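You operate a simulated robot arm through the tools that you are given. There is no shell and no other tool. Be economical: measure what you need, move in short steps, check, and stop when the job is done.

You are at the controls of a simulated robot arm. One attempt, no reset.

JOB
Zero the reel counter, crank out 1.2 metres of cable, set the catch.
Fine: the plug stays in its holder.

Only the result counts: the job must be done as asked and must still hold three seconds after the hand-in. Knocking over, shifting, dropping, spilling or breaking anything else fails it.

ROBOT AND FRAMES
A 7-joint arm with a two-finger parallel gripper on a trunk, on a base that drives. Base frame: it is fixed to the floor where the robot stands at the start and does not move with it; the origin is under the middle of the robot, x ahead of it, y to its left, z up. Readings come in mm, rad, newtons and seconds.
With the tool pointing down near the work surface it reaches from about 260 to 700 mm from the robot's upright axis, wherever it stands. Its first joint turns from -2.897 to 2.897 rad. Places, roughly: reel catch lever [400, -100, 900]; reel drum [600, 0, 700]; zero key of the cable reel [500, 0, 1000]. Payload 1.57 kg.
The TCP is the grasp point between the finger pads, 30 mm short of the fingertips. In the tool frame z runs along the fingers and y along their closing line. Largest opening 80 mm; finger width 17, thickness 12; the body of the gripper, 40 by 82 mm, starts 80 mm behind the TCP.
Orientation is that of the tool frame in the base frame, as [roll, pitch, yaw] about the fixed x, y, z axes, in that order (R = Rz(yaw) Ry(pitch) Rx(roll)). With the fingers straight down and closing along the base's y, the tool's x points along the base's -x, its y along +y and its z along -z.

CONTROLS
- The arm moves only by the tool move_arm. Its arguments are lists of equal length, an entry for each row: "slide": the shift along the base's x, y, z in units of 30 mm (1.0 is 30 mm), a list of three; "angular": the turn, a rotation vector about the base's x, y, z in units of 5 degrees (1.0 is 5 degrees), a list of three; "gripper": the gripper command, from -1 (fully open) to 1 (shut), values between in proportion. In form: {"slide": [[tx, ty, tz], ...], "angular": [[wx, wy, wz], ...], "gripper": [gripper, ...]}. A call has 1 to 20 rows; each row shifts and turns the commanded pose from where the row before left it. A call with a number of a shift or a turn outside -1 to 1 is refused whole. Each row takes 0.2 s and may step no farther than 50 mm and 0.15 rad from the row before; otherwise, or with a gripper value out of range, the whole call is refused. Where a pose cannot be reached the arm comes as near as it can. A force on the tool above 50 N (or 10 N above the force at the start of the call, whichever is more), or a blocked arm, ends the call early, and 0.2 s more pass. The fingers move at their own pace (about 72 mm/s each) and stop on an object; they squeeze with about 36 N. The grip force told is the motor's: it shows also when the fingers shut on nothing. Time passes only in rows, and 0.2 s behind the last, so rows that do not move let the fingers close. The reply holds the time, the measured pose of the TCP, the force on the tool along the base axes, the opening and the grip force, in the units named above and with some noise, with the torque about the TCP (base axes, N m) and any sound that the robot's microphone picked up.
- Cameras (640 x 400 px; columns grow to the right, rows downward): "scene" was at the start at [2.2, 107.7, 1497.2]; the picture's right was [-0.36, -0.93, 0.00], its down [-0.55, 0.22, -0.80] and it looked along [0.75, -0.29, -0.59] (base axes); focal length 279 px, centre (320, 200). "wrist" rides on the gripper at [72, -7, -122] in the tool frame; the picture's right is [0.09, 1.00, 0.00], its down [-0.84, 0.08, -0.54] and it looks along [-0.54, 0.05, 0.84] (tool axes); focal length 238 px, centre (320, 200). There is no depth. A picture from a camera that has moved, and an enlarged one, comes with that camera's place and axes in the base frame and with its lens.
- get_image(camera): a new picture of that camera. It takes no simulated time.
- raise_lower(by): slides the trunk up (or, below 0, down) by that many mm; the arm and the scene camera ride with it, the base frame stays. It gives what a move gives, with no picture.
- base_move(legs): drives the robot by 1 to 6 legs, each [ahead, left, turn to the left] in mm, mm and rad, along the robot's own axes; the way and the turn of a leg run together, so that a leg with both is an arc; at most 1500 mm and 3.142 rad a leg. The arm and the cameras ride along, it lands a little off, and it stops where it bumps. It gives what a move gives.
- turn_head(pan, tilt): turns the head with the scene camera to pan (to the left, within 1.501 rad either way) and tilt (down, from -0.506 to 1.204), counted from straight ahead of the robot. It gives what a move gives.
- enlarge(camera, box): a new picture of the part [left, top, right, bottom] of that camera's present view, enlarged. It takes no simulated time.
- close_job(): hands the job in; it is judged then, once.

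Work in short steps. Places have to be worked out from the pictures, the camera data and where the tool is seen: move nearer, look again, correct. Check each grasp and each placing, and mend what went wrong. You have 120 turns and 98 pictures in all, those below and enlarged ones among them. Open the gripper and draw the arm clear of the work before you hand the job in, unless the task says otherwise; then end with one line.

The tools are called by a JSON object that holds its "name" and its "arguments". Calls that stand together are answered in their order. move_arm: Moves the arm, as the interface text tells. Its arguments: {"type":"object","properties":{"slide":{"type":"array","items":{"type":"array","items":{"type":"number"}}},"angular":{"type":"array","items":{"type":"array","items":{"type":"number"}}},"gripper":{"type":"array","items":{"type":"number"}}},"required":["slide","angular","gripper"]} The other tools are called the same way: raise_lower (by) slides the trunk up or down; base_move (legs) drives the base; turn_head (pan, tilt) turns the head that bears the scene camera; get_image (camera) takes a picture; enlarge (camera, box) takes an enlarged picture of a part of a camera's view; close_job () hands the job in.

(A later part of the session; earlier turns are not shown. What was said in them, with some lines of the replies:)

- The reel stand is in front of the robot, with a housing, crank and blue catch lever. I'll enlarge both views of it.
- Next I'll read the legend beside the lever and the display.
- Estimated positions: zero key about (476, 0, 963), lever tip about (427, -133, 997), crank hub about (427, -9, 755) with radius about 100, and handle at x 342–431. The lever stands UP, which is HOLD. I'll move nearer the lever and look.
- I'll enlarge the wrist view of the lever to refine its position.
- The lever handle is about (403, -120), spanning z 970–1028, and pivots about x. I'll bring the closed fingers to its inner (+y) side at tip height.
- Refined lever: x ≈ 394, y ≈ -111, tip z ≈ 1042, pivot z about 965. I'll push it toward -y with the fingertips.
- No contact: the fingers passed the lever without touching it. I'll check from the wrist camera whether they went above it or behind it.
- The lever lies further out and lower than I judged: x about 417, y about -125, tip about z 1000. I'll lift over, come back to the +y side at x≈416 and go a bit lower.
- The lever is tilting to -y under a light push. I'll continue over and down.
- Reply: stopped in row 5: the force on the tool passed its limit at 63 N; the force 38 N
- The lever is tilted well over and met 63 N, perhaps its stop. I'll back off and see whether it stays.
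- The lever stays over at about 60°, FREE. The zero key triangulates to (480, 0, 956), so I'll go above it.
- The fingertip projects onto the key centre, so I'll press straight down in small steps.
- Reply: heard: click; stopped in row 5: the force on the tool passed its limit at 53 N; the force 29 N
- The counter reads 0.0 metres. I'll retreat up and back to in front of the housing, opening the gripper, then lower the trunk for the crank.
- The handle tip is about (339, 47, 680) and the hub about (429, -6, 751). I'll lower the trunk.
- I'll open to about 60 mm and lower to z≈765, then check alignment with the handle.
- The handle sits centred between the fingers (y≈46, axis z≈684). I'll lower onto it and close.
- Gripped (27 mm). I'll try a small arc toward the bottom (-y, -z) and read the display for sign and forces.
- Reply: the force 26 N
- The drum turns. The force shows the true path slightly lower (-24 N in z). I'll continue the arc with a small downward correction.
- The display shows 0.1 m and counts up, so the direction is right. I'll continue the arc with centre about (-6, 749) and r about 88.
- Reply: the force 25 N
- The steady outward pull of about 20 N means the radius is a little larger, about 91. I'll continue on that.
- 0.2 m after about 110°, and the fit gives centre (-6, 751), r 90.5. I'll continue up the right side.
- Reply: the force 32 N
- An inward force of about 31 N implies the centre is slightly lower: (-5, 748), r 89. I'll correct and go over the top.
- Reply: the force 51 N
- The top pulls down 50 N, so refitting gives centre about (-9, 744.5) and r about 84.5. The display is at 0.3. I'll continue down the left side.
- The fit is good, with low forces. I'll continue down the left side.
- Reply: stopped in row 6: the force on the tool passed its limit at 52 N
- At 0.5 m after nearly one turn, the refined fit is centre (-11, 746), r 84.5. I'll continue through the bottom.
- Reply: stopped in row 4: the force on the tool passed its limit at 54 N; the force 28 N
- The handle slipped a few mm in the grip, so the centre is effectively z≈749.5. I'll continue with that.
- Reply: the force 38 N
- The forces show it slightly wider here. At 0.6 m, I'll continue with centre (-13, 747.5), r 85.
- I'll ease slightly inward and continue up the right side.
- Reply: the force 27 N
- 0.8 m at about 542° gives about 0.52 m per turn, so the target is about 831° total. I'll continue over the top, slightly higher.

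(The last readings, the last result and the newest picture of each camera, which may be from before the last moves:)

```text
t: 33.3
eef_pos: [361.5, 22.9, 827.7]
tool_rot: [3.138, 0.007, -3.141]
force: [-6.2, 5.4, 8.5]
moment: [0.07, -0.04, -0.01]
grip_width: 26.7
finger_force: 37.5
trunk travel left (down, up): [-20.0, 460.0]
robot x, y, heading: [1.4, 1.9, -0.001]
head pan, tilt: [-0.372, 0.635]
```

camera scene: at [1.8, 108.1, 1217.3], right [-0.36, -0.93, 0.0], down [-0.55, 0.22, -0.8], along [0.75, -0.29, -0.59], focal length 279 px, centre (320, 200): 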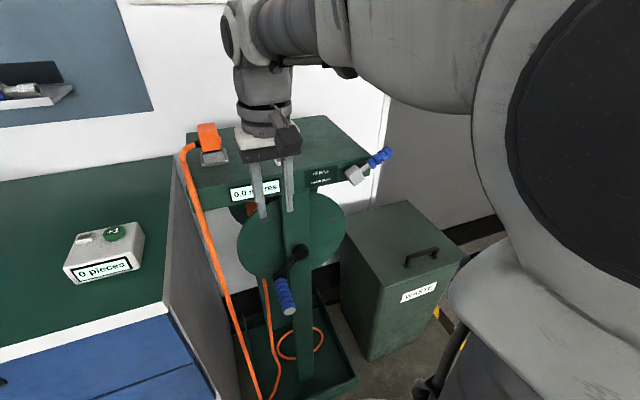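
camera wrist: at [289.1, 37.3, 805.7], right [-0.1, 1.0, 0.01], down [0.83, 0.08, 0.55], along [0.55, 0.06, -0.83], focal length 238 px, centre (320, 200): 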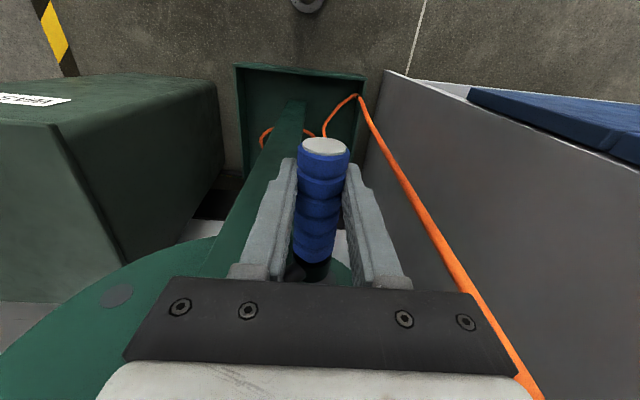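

Forces are low. I'll continue down the left side.

{"name": "move_arm", "arguments": {"slide": [[0, 0.5, -0.26], [0, 0.42, -0.35], [0, 0.34, -0.42], [0, 0.25, -0.48], [0, 0.16, -0.52], [0, 0.06, -0.54]], "angular": [[0, 0, 0], [0, 0, 0], [0, 0, 0], [0, 0, 0], [0, 0, 0], [0, 0, 0]], "gripper": [1, 1, 1, 1, 1, 1]}}

{"name": "enlarge", "arguments": {"camera": "scene", "box": [180, 140, 400, 320]}}

```text
t: 34.7
eef_pos: [361.5, 75.5, 750.3]
tool_rot: [3.138, 0.011, -3.141]
force: [-6.1, 16.1, -2.1]
moment: [0.16, 0.27, -0.11]
grip_width: 26.4
finger_force: 37.4
trunk travel left (down, up): [-20.0, 460.0]
robot x, y, heading: [2.7, 2.0, 0.002]
head pan, tilt: [-0.372, 0.635]
```

```text
2.22 times, centred on (290, 230) of scene
camera zoom: at [1.5, 108.3, 1217.0], right [-0.36, -0.93, 0.0], down [-0.55, 0.22, -0.81], along [0.75, -0.29, -0.59], focal length 620 px, centre (387, 133)
```

zoom: 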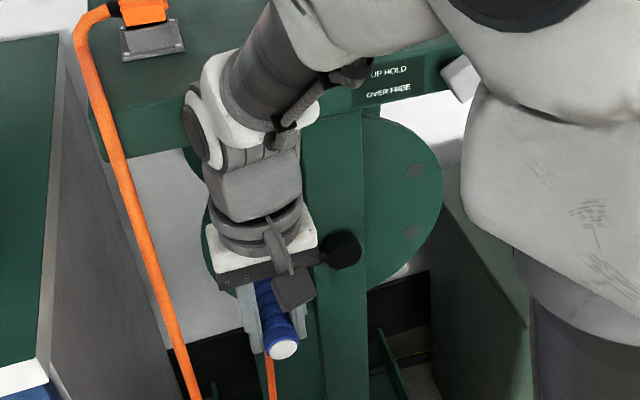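

I'm at about 668°, so about 0.96 m. I'll continue through the lower left.

{"name": "move_arm", "arguments": {"slide": [[0, 0, -0.56], [0, -0.18, -0.51], [0, -0.28, -0.47], [0, -0.35, -0.42], [0, -0.42, -0.34], [0, -0.47, -0.25]], "angular": [[0, 0, 0], [0, 0, 0], [0, 0, 0], [0, 0, 0], [0, 0, 0], [0, 0, 0]], "gripper": [1, 1, 1, 1, 1, 1]}}

{"name": "enlarge", "arguments": {"camera": "scene", "box": [180, 140, 400, 320]}}

```text
t: 35.8
eef_pos: [361.5, 48.6, 686.0]
tool_rot: [3.135, 0.007, -3.138]
force: [5.0, 9.8, -10.4]
moment: [0.11, 0.5, -0.44]
grip_width: 26.8
finger_force: 37.5
trunk travel left (down, up): [-20.0, 460.0]
robot x, y, heading: [-2.6, -0.2, -0.001]
head pan, tilt: [-0.372, 0.635]
stopped in row 5: the force on the tool passed its limit at 52 N (the readings are from after the stop); the commanded pose is now the measured one
```

```text
2.22 times, centred on (290, 230) of scene
camera zoom: at [2.4, 108.5, 1217.4], right [-0.36, -0.93, 0.0], down [-0.55, 0.21, -0.8], along [0.75, -0.29, -0.59], focal length 620 px, centre (387, 133)
```

zoom: 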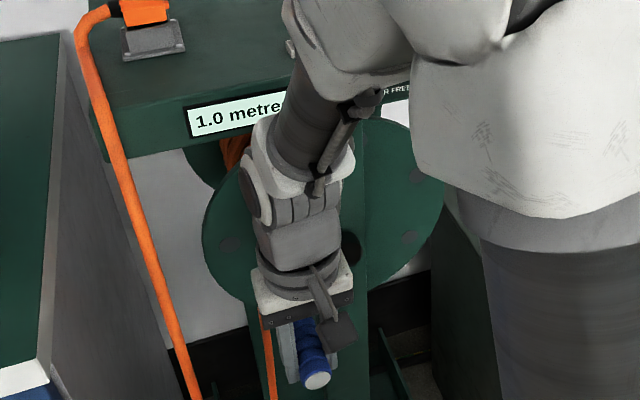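

1.0 m, with about 115° left. I'll continue in shorter runs.

{"name": "move_arm", "arguments": {"slide": [[0, -0.41, -0.32], [0, -0.48, -0.26], [0, -0.52, -0.15], [0, -0.54, -0.05]], "angular": [[0, 0, 0], [0, 0, 0], [0, 0, 0], [0, 0, 0]], "gripper": [1, 1, 1, 1]}}

{"name": "enlarge", "arguments": {"camera": "scene", "box": [180, 140, 400, 320]}}

```text
t: 36.8
eef_pos: [362.2, -13.5, 663.4]
tool_rot: [3.136, 0.005, 3.141]
force: [11.1, -2.4, -36.7]
moment: [-0.03, 0.09, 0.26]
grip_width: 26.4
finger_force: 37.7
trunk travel left (down, up): [-20.0, 460.0]
robot x, y, heading: [3.4, 0.5, -0.0]
head pan, tilt: [-0.372, 0.635]
```

```text
2.22 times, centred on (290, 230) of scene
camera zoom: at [3.7, 107.4, 1217.1], right [-0.36, -0.93, 0.0], down [-0.55, 0.22, -0.8], along [0.75, -0.29, -0.59], focal length 620 px, centre (387, 133)
```

zoom: 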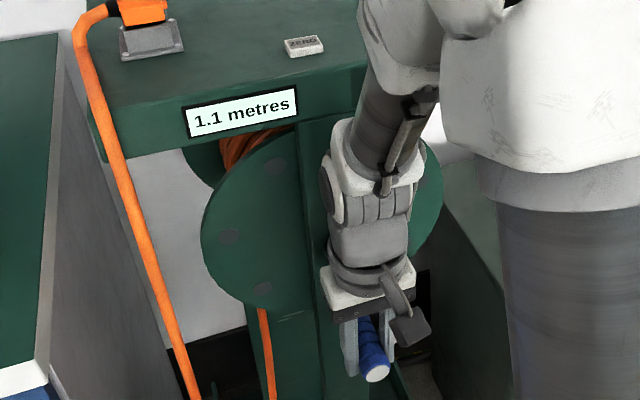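

1.1 m. I'll go in short steps now, watching for the change to 1.2.

{"name": "move_arm", "arguments": {"slide": [[0, -0.5, -0.06], [0, -0.52, 0.14]], "angular": [[0, 0, 0], [0, 0, 0]], "gripper": [1, 1]}}

{"name": "enlarge", "arguments": {"camera": "scene", "box": [180, 140, 400, 320]}}

```text
t: 37.4
eef_pos: [361.1, -41.2, 669.6]
tool_rot: [3.136, 0.011, -3.139]
force: [0.5, 9.3, 25.7]
moment: [0.08, 0.84, -0.51]
grip_width: 26.8
finger_force: 37.6
trunk travel left (down, up): [-20.0, 460.0]
robot x, y, heading: [2.3, 1.7, -0.001]
head pan, tilt: [-0.372, 0.635]
```

```text
2.22 times, centred on (290, 230) of scene
camera zoom: at [0.8, 108.4, 1218.0], right [-0.36, -0.93, 0.0], down [-0.55, 0.21, -0.81], along [0.75, -0.29, -0.59], focal length 620 px, centre (387, 133)
```

zoom: 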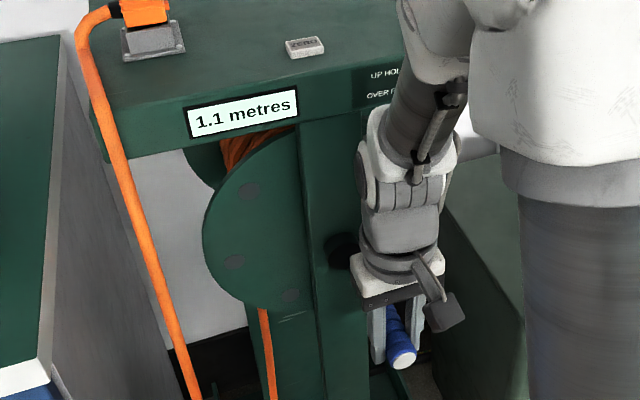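

Still 1.1 at about 780°. One or two more 11° steps.

{"name": "move_arm", "arguments": {"slide": [[0, -0.48, 0.29]], "angular": [[0, 0, 0]], "gripper": [1]}}

{"name": "enlarge", "arguments": {"camera": "scene", "box": [220, 160, 320, 220]}}

```text
t: 37.8
eef_pos: [362.5, -56.3, 676.7]
tool_rot: [3.137, 0.01, -3.135]
force: [-4.8, 16.1, 26.3]
moment: [0.13, -0.8, -0.42]
grip_width: 26.7
finger_force: 37.1
trunk travel left (down, up): [-20.0, 460.0]
robot x, y, heading: [2.6, -3.3, 0.003]
head pan, tilt: [-0.372, 0.635]
```

```text
6.40 times, centred on (270, 190) of scene
camera zoom: at [0.3, 108.7, 1217.4], right [-0.36, -0.93, 0.0], down [-0.55, 0.21, -0.81], along [0.75, -0.29, -0.59], focal length 1786 px, centre (640, 264)
```

zoom: 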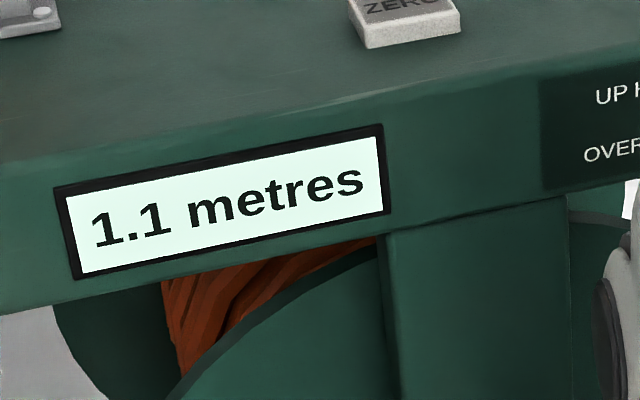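

Still 1.1. Another step.

{"name": "move_arm", "arguments": {"slide": [[0, -0.4, 0.38]], "angular": [[0, 0, 0]], "gripper": [1]}}

{"name": "enlarge", "arguments": {"camera": "scene", "box": [220, 160, 320, 220]}}

```text
t: 38.2
eef_pos: [361.7, -68.4, 686.9]
tool_rot: [3.139, 0.007, -3.138]
force: [-0.6, 9.0, 10.2]
moment: [0.06, -0.65, 0.28]
grip_width: 26.6
finger_force: 38.1
trunk travel left (down, up): [-20.0, 460.0]
robot x, y, heading: [0.9, -1.0, 0.002]
head pan, tilt: [-0.372, 0.635]
```

```text
6.40 times, centred on (270, 190) of scene
camera zoom: at [1.3, 108.2, 1217.0], right [-0.36, -0.93, 0.0], down [-0.55, 0.22, -0.81], along [0.75, -0.29, -0.59], focal length 1786 px, centre (640, 264)
```

zoom: 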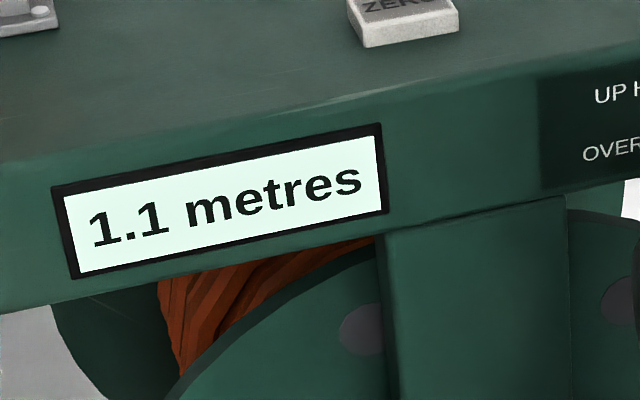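

Still 1.1 at about 801°. Another step.

{"name": "move_arm", "arguments": {"slide": [[0, -0.34, 0.42]], "angular": [[0, 0, 0]], "gripper": [1]}}

{"name": "enlarge", "arguments": {"camera": "scene", "box": [220, 160, 320, 220]}}

```text
t: 38.6
eef_pos: [362.5, -78.5, 697.9]
tool_rot: [3.137, 0.01, -3.14]
force: [0.3, 6.4, 4.7]
moment: [0.05, 0.06, 0.13]
grip_width: 26.6
finger_force: 37.2
trunk travel left (down, up): [-20.0, 460.0]
robot x, y, heading: [-2.5, -1.6, 0.002]
head pan, tilt: [-0.372, 0.635]
```

```text
6.40 times, centred on (270, 190) of scene
camera zoom: at [1.7, 108.0, 1217.1], right [-0.36, -0.93, 0.0], down [-0.55, 0.22, -0.81], along [0.75, -0.29, -0.59], focal length 1786 px, centre (640, 264)
```

zoom: 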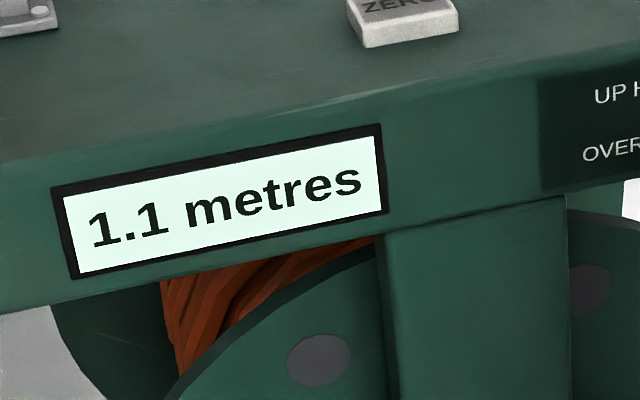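

Still 1.1 at about 812°. Another step.

{"name": "move_arm", "arguments": {"slide": [[0, -0.27, 0.47]], "angular": [[0, 0, 0]], "gripper": [1]}}

{"name": "enlarge", "arguments": {"camera": "scene", "box": [220, 160, 320, 220]}}

```text
t: 39.0
eef_pos: [361.6, -87.9, 713.1]
tool_rot: [3.138, 0.008, -3.141]
force: [-0.3, 2.4, -0.1]
moment: [0.01, -0.39, 0.07]
grip_width: 26.5
finger_force: 37.3
trunk travel left (down, up): [-20.0, 460.0]
robot x, y, heading: [-3.8, -1.4, -0.002]
head pan, tilt: [-0.372, 0.635]
```

```text
6.40 times, centred on (270, 190) of scene
camera zoom: at [1.6, 107.8, 1217.2], right [-0.36, -0.93, 0.0], down [-0.55, 0.22, -0.81], along [0.75, -0.29, -0.59], focal length 1786 px, centre (640, 264)
```

zoom: 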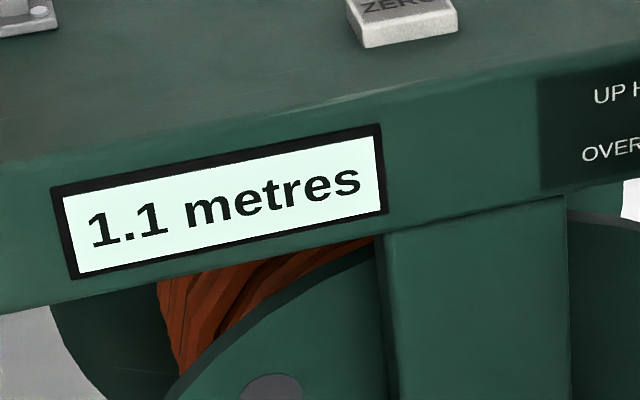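

Still 1.1 at about 824°, so the change is close. Another step.

{"name": "move_arm", "arguments": {"slide": [[0, -0.17, 0.5]], "angular": [[0, 0, 0]], "gripper": [1]}}

{"name": "enlarge", "arguments": {"camera": "scene", "box": [180, 140, 400, 320]}}

```text
t: 39.4
eef_pos: [361.1, -92.5, 728.0]
tool_rot: [3.135, 0.007, -3.139]
force: [-2.1, 5.3, 1.8]
moment: [0.05, 0.02, -0.3]
grip_width: 26.6
finger_force: 37.4
trunk travel left (down, up): [-20.0, 460.0]
robot x, y, heading: [-2.2, -1.2, 0.004]
head pan, tilt: [-0.372, 0.635]
```

```text
2.22 times, centred on (290, 230) of scene
camera zoom: at [1.5, 108.1, 1217.2], right [-0.36, -0.93, 0.0], down [-0.55, 0.22, -0.81], along [0.75, -0.29, -0.59], focal length 620 px, centre (387, 133)
```

zoom: 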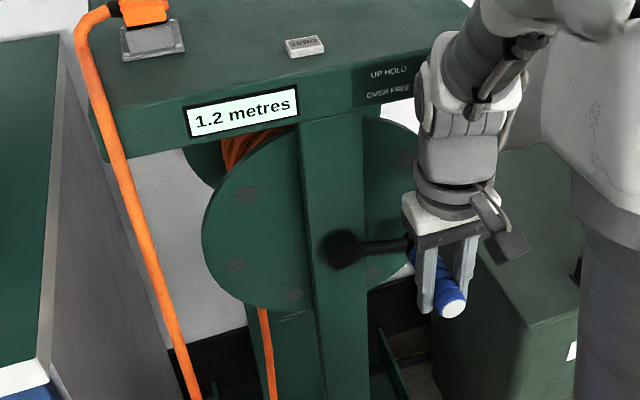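

The reading flips to 1.2 at about 829°, i.e. 0.5 m per turn, so exactly 1.2 m is at 864°, about 29° further. I'll go there.

{"name": "move_arm", "arguments": {"slide": [[0, -0.04, 0.49], [0, 0.03, 0.49], [0, 0.1, 0.43], [0, 0, 0]], "angular": [[0, 0, 0], [0, 0, 0], [0, 0, 0], [0, 0, 0]], "gripper": [1, 1, 1, 1]}}

{"name": "enlarge", "arguments": {"camera": "scene", "box": [180, 140, 400, 320]}}

```text
t: 40.4
eef_pos: [361.1, -92.0, 771.7]
tool_rot: [3.137, 0.013, 3.141]
force: [0.9, -24.7, 7.8]
moment: [-0.17, 0.09, 0.24]
grip_width: 26.4
finger_force: 37.3
trunk travel left (down, up): [-20.0, 460.0]
robot x, y, heading: [-0.2, -3.5, 0.003]
head pan, tilt: [-0.372, 0.635]
```

```text
2.22 times, centred on (290, 230) of scene
camera zoom: at [1.5, 106.5, 1217.5], right [-0.36, -0.93, 0.0], down [-0.55, 0.22, -0.8], along [0.75, -0.29, -0.59], focal length 620 px, centre (387, 133)
```

zoom: 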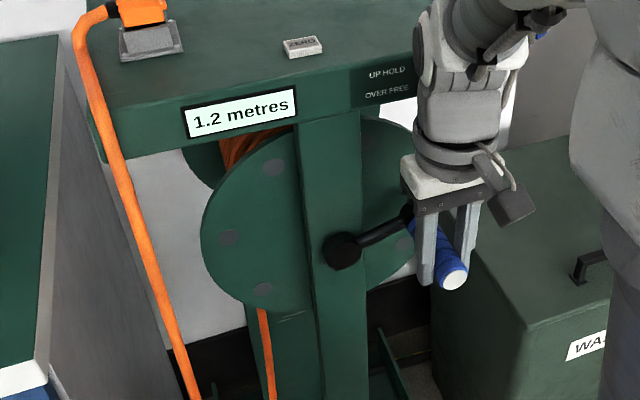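

The display reads 1.2 m at about 864°. I'll open the fingers in place and see whether the crank stays put.

{"name": "move_arm", "arguments": {"slide": [[0, 0, 0], [0, 0, 0], [0, 0, 0]], "angular": [[0, 0, 0], [0, 0, 0], [0, 0, 0]], "gripper": [0, -0.4, -0.4]}}

{"name": "enlarge", "arguments": {"camera": "scene", "box": [180, 140, 400, 320]}}

```text
t: 41.2
eef_pos: [360.0, -88.8, 768.9]
tool_rot: [3.136, 0.01, -3.137]
force: [-0.1, -0.5, 0.1]
moment: [-0.01, 0.01, 0.0]
grip_width: 55.9
finger_force: 0.1
trunk travel left (down, up): [-20.0, 460.0]
robot x, y, heading: [-2.6, -3.1, 0.002]
head pan, tilt: [-0.372, 0.635]
```

```text
2.22 times, centred on (290, 230) of scene
camera zoom: at [1.7, 107.8, 1217.2], right [-0.36, -0.93, 0.0], down [-0.55, 0.22, -0.8], along [0.75, -0.29, -0.59], focal length 620 px, centre (387, 133)
```

zoom: 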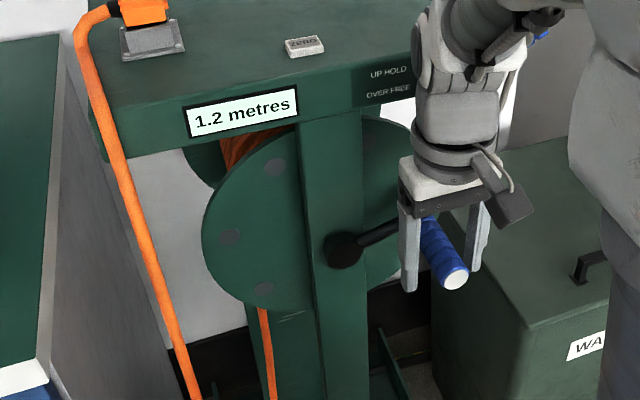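

The crank stays at 1.2 m. I'll slide back off the handle along -x, then go up clear.

{"name": "move_arm", "arguments": {"slide": [[-0.8, 0, 0.1], [-0.8, 0, 0.3], [-0.6, 0, 1], [0, 0, 1], [0, 0, 1], [0, 0, 1], [0, 0, 1], [0, 0, 1]], "angular": [[0, 0, 0], [0, 0, 0], [0, 0, 0], [0, 0, 0], [0, 0, 0], [0, 0, 0], [0, 0, 0], [0, 0, 0]], "gripper": [-0.4, -0.4, -0.4, -0.4, 1, 1, 1, 1]}}

{"name": "raise_lower", "arguments": {"by": 200}}

{"name": "get_image", "arguments": {"camera": "scene"}}

{"name": "get_image", "arguments": {"camera": "wrist"}}

```text
t: 43.0
eef_pos: [302.9, -89.3, 940.3]
tool_rot: [3.123, -0.065, -3.141]
force: [0.0, 0.2, 0.0]
moment: [0.0, 0.0, 0.01]
grip_width: 0.0
finger_force: 21.6
trunk travel left (down, up): [-20.0, 460.0]
robot x, y, heading: [2.1, -3.1, -0.001]
head pan, tilt: [-0.372, 0.635]
```

```text
t: 45.2
eef_pos: [301.8, -90.5, 1142.9]
tool_rot: [3.125, -0.057, 3.141]
force: [0.0, 0.0, 0.3]
moment: [0.01, -0.01, 0.03]
grip_width: 0.0
finger_force: 21.3
trunk travel left (down, up): [-220.0, 260.0]
robot x, y, heading: [0.3, -1.6, -0.004]
head pan, tilt: [-0.372, 0.635]
```

```text
51 pictures are left
camera scene: at [-8.9, 88.4, 1417.0], right [-0.59, -0.81, 0.0], down [-0.48, 0.35, -0.8], along [0.65, -0.47, -0.6], focal length 279 px, centre (320, 200)
```

scene: 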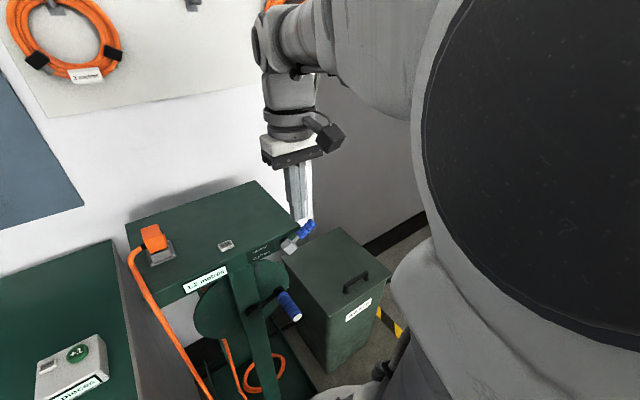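

```text
50 pictures are left
camera wrist: at [237.1, -99.7, 1269.4], right [-0.09, 1.0, 0.02], down [0.87, 0.07, 0.5], along [0.49, 0.06, -0.87], focal length 238 px, centre (320, 200)
```

wrist: 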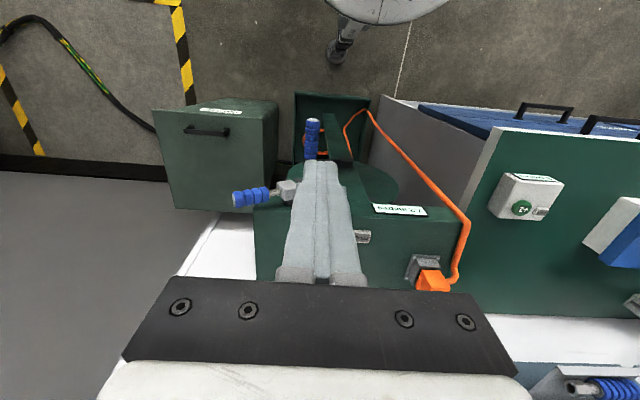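

The counter is at 1.2 m and the lever still over. I'll enlarge to locate the lever exactly before pushing it back up.

{"name": "enlarge", "arguments": {"camera": "wrist", "box": [210, 150, 330, 225]}}

{"name": "enlarge", "arguments": {"camera": "scene", "box": [240, 200, 340, 270]}}

```text
5.33 times, centred on (270, 188) of wrist
camera zoom: at [237.1, -99.7, 1269.4], right [-0.09, 1.0, 0.02], down [0.87, 0.07, 0.5], along [0.49, 0.06, -0.87], focal length 1271 px, centre (587, 267)
```

zoom: 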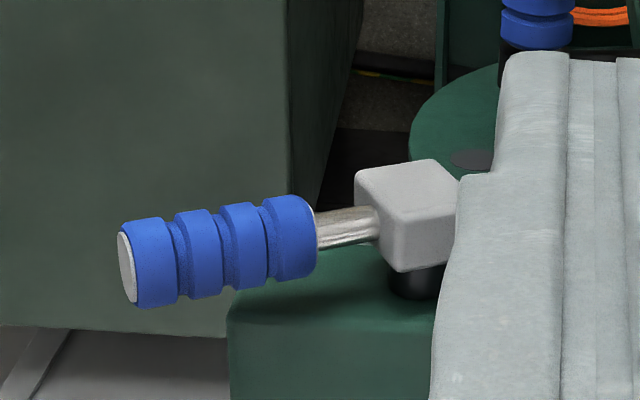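

```text
5.71 times, centred on (290, 235) of scene
camera zoom: at [-8.9, 88.4, 1417.0], right [-0.59, -0.81, 0.0], down [-0.48, 0.35, -0.8], along [0.65, -0.47, -0.6], focal length 1595 px, centre (491, 0)
```

zoom: 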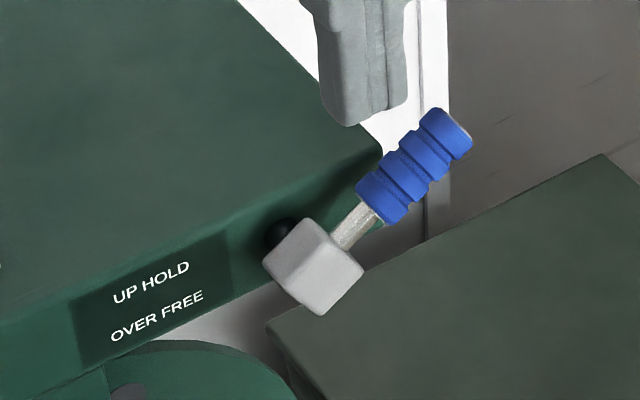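

Lever estimate: pivot (416, -127, 925), handle mid (417, -178, 954), tip about (422, -206, 960). I'll swing the tool out to -y and tilt it 40° so the closed fingers can reach under the handle and lift it.

{"name": "move_arm", "arguments": {"slide": [[0, -0.7, 0], [0, -0.7, 0], [0, -0.7, 0], [0, -0.7, 0], [0, -0.7, 0], [0, -0.7, 0], [0, -0.7, 0], [0, -0.7, 0]], "angular": [[1, 0, 0], [1, 0, 0], [1, 0, 0], [1, 0, 0], [1, 0, 0], [1, 0, 0], [1, 0, 0], [1, 0, 0]], "gripper": [1, 1, 1, 1, 1, 1, 1, 1]}}

{"name": "get_image", "arguments": {"camera": "scene"}}

{"name": "get_image", "arguments": {"camera": "wrist"}}

```text
t: 47.0
eef_pos: [293.3, -256.6, 1161.5]
tool_rot: [2.436, 0.009, 3.138]
force: [0.3, 0.6, -0.7]
moment: [0.0, -0.04, 0.01]
grip_width: 0.0
finger_force: 21.6
trunk travel left (down, up): [-220.0, 260.0]
robot x, y, heading: [-3.8, 2.5, 0.001]
head pan, tilt: [-0.372, 0.635]
```

```text
47 pictures are left
camera scene: at [1.6, 108.0, 1417.2], right [-0.36, -0.93, 0.0], down [-0.55, 0.22, -0.8], along [0.75, -0.29, -0.59], focal length 279 px, centre (320, 200)
```

scene: 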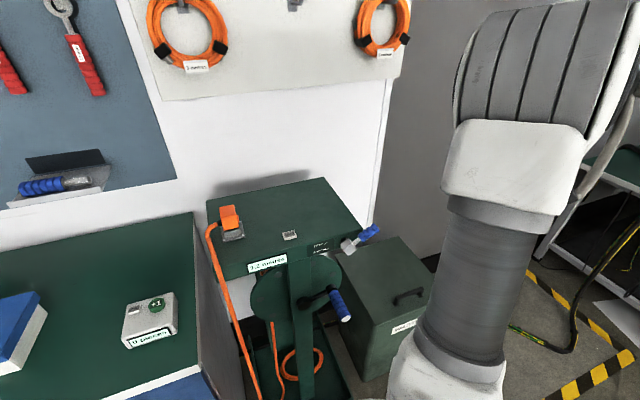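

```text
46 pictures are left
camera wrist: at [221.1, -341.0, 1250.7], right [-0.1, 0.76, 0.64], down [0.83, -0.29, 0.47], along [0.55, 0.58, -0.6], focal length 238 px, centre (320, 200)
```

wrist: 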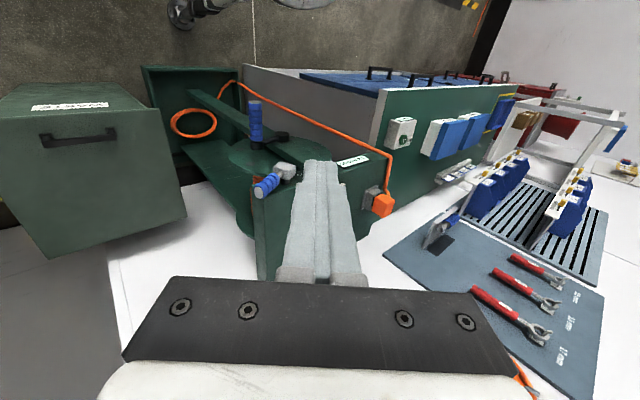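

Orientation is good. I'll move out to x≈417 and down to z≈1000, still outside the lever, and check.

{"name": "move_arm", "arguments": {"slide": [[0.69, 0, -0.9], [0.69, 0, -0.9], [0.69, 0, -0.9], [0.69, 0, -0.9], [0.69, 0, -0.9], [0.69, 0, -0.9]], "angular": [[0, 0, 0], [0, 0, 0], [0, 0, 0], [0, 0, 0], [0, 0, 0], [0, 0, 0]], "gripper": [1, 1, 1, 1, 1, 1]}}

{"name": "enlarge", "arguments": {"camera": "scene", "box": [280, 190, 440, 300]}}

{"name": "enlarge", "arguments": {"camera": "wrist", "box": [230, 80, 390, 200]}}

```text
t: 48.4
eef_pos: [419.3, -256.2, 1000.5]
tool_rot: [2.437, 0.009, 3.137]
force: [0.1, 0.5, 0.5]
moment: [0.03, 0.01, -0.05]
grip_width: 0.0
finger_force: 21.5
trunk travel left (down, up): [-220.0, 260.0]
robot x, y, heading: [2.0, 1.7, 0.001]
head pan, tilt: [-0.372, 0.635]
```

```text
3.64 times, centred on (360, 245) of scene
camera zoom: at [1.5, 107.9, 1417.2], right [-0.36, -0.93, 0.0], down [-0.55, 0.22, -0.81], along [0.75, -0.29, -0.59], focal length 1015 px, centre (174, 36)
```

zoom: 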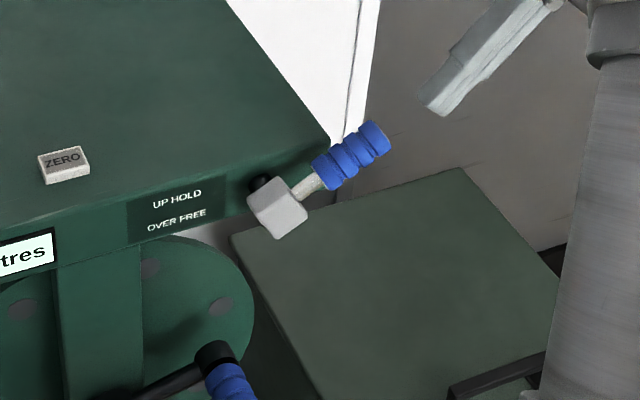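

```text
3.33 times, centred on (310, 140) of wrist
camera zoom: at [346.5, -340.3, 1089.2], right [-0.09, 0.76, 0.64], down [0.83, -0.29, 0.47], along [0.55, 0.58, -0.6], focal length 794 px, centre (353, 400)
```

zoom: 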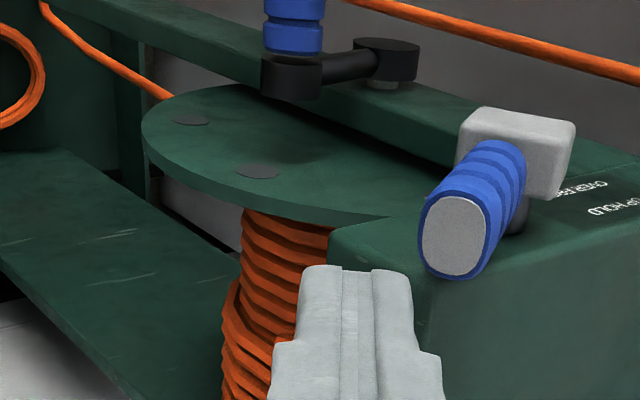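

The lever end is at (420, -195, 967). I'll descend to z≈953 outside, then move in under the handle.

{"name": "move_arm", "arguments": {"slide": [[0, 0, -0.8], [0, 0, -0.8], [0, 0.5, 0], [0, 0.45, 0]], "angular": [[0, 0, 0], [0, 0, 0], [0, 0, 0], [0, 0, 0]], "gripper": [1, 1, 1, 1]}}

{"name": "enlarge", "arguments": {"camera": "scene", "box": [280, 190, 440, 300]}}

{"name": "enlarge", "arguments": {"camera": "wrist", "box": [230, 80, 390, 200]}}

```text
t: 49.4
eef_pos: [421.1, -226.4, 952.5]
tool_rot: [2.439, 0.009, 3.136]
force: [0.7, 0.5, 1.0]
moment: [0.03, -0.01, -0.01]
grip_width: 0.0
finger_force: 21.6
trunk travel left (down, up): [-220.0, 260.0]
robot x, y, heading: [1.5, -3.7, 0.0]
head pan, tilt: [-0.372, 0.635]
```

```text
3.64 times, centred on (360, 245) of scene
camera zoom: at [1.7, 107.8, 1417.2], right [-0.36, -0.93, 0.0], down [-0.55, 0.22, -0.8], along [0.75, -0.29, -0.59], focal length 1015 px, centre (174, 36)
```

zoom: 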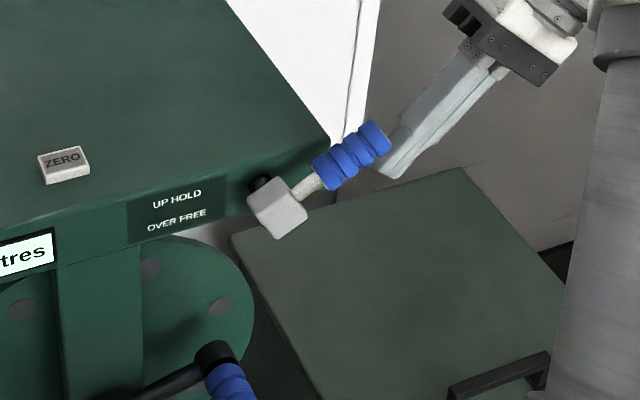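

```text
3.33 times, centred on (310, 140) of wrist
camera zoom: at [348.1, -310.9, 1040.5], right [-0.09, 0.76, 0.64], down [0.83, -0.29, 0.47], along [0.55, 0.58, -0.6], focal length 794 px, centre (353, 400)
```

zoom: 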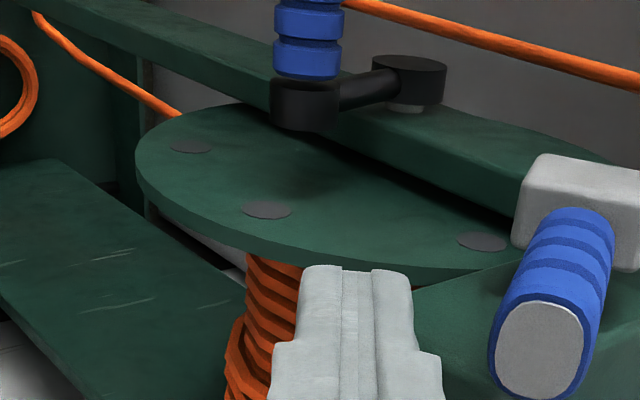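

Aligned in x, and just short of contact. I'll move in and lift along the arc.

{"name": "move_arm", "arguments": {"slide": [[0, 0.35, -0.05], [0, 0.3, 0.3], [0, 0.3, 0.35], [0, 0.3, 0.35], [0, 0.35, 0.35]], "angular": [[0, 0, 0], [0, 0, 0], [0, 0, 0], [0, 0, 0], [0, 0, 0]], "gripper": [1, 1, 1, 1, 1]}}

{"name": "enlarge", "arguments": {"camera": "scene", "box": [280, 190, 440, 300]}}

```text
t: 50.6
eef_pos: [420.0, -179.1, 991.5]
tool_rot: [2.438, 0.009, 3.14]
force: [-0.2, -0.7, -0.2]
moment: [-0.01, 0.01, 0.0]
grip_width: 0.0
finger_force: 21.8
trunk travel left (down, up): [-220.0, 260.0]
robot x, y, heading: [-1.3, 2.9, -0.004]
head pan, tilt: [-0.372, 0.635]
```

```text
3.64 times, centred on (360, 245) of scene
camera zoom: at [1.7, 107.7, 1417.2], right [-0.36, -0.93, 0.0], down [-0.55, 0.22, -0.8], along [0.75, -0.29, -0.59], focal length 1015 px, centre (174, 36)
```

zoom: 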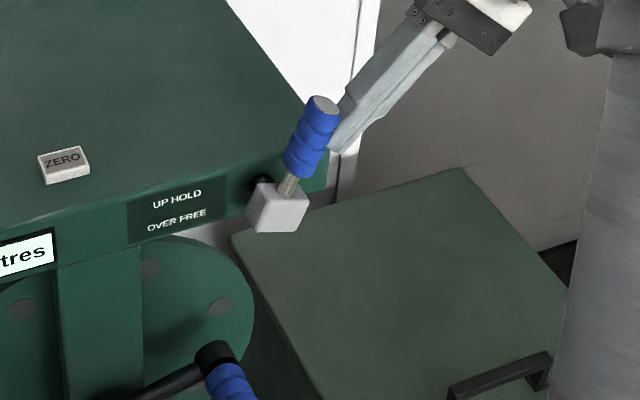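

The lever is rising, at about 25° from upright. I'll continue mainly +y in smaller steps until it reaches upright.

{"name": "move_arm", "arguments": {"slide": [[0, 0.35, 0.1], [0, 0.3, 0.05], [0, 0.25, 0]], "angular": [[0, 0, 0], [0, 0, 0], [0, 0, 0]], "gripper": [1, 1, 1]}}

{"name": "enlarge", "arguments": {"camera": "scene", "box": [280, 190, 440, 300]}}

```text
t: 51.4
eef_pos: [419.6, -160.5, 995.3]
tool_rot: [2.447, 0.012, 3.127]
force: [3.9, -39.2, 9.7]
moment: [-0.42, -0.04, 0.08]
grip_width: 0.3
finger_force: 20.8
trunk travel left (down, up): [-220.0, 260.0]
robot x, y, heading: [1.8, 1.8, -0.003]
head pan, tilt: [-0.372, 0.635]
```

```text
3.64 times, centred on (360, 245) of scene
camera zoom: at [1.8, 104.0, 1417.7], right [-0.36, -0.93, 0.0], down [-0.55, 0.22, -0.8], along [0.75, -0.29, -0.59], focal length 1015 px, centre (174, 36)
```

zoom: 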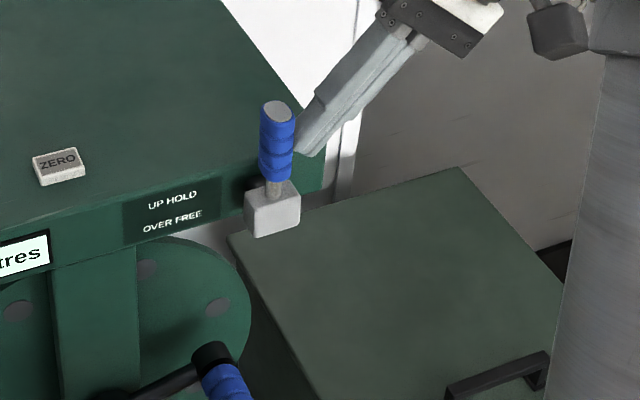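

The lever is upright against its stop (39 N). I'll back off outward and check that it and the counter hold.

{"name": "move_arm", "arguments": {"slide": [[0, -0.6, 0], [0, -1, 0.3], [0, -1, 0.8], [0, -0.5, 1], [0, 0, 1], [0, 0, 1]], "angular": [[0, 0, 0], [0, 0, 0], [0, 0, 0], [0, 0, 0], [0, 0, 0], [0, 0, 0]], "gripper": [1, 1, 1, 1, -0.5, -0.5]}}

{"name": "enlarge", "arguments": {"camera": "scene", "box": [200, 170, 420, 350]}}

{"name": "enlarge", "arguments": {"camera": "scene", "box": [310, 200, 380, 270]}}

```text
t: 52.8
eef_pos: [417.9, -246.0, 1116.6]
tool_rot: [2.44, 0.008, 3.139]
force: [-0.4, -0.3, 0.1]
moment: [0.02, 0.0, -0.02]
grip_width: 59.8
finger_force: 0.1
trunk travel left (down, up): [-220.0, 260.0]
robot x, y, heading: [-3.4, -0.7, -0.004]
head pan, tilt: [-0.372, 0.635]
```

```text
2.22 times, centred on (310, 260) of scene
camera zoom: at [1.7, 107.8, 1417.2], right [-0.36, -0.93, 0.0], down [-0.55, 0.22, -0.8], along [0.75, -0.29, -0.59], focal length 620 px, centre (342, 67)
```

zoom: 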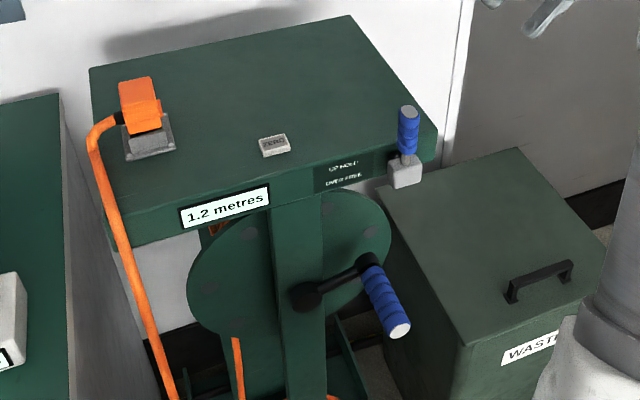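

```text
5.71 times, centred on (345, 235) of scene
camera zoom: at [1.7, 107.8, 1417.2], right [-0.36, -0.93, 0.0], down [-0.55, 0.22, -0.8], along [0.75, -0.29, -0.59], focal length 1595 px, centre (177, 0)
```

zoom: 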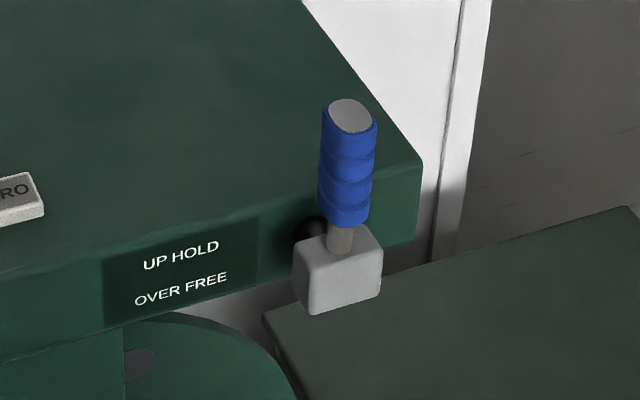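

The catch is upright in the same pose as at the start (HOLD), the counter reads 1.2 metres, the plug is in its holder, and the arm is clear with the gripper open. Handing in.

{"name": "close_job", "arguments": {}}

```text
The job is handed in.
```

I zeroed the reel counter and cranked out cable until it read 1.2 metres. I then set the catch lever upright on HOLD; the plug stayed in its holder.
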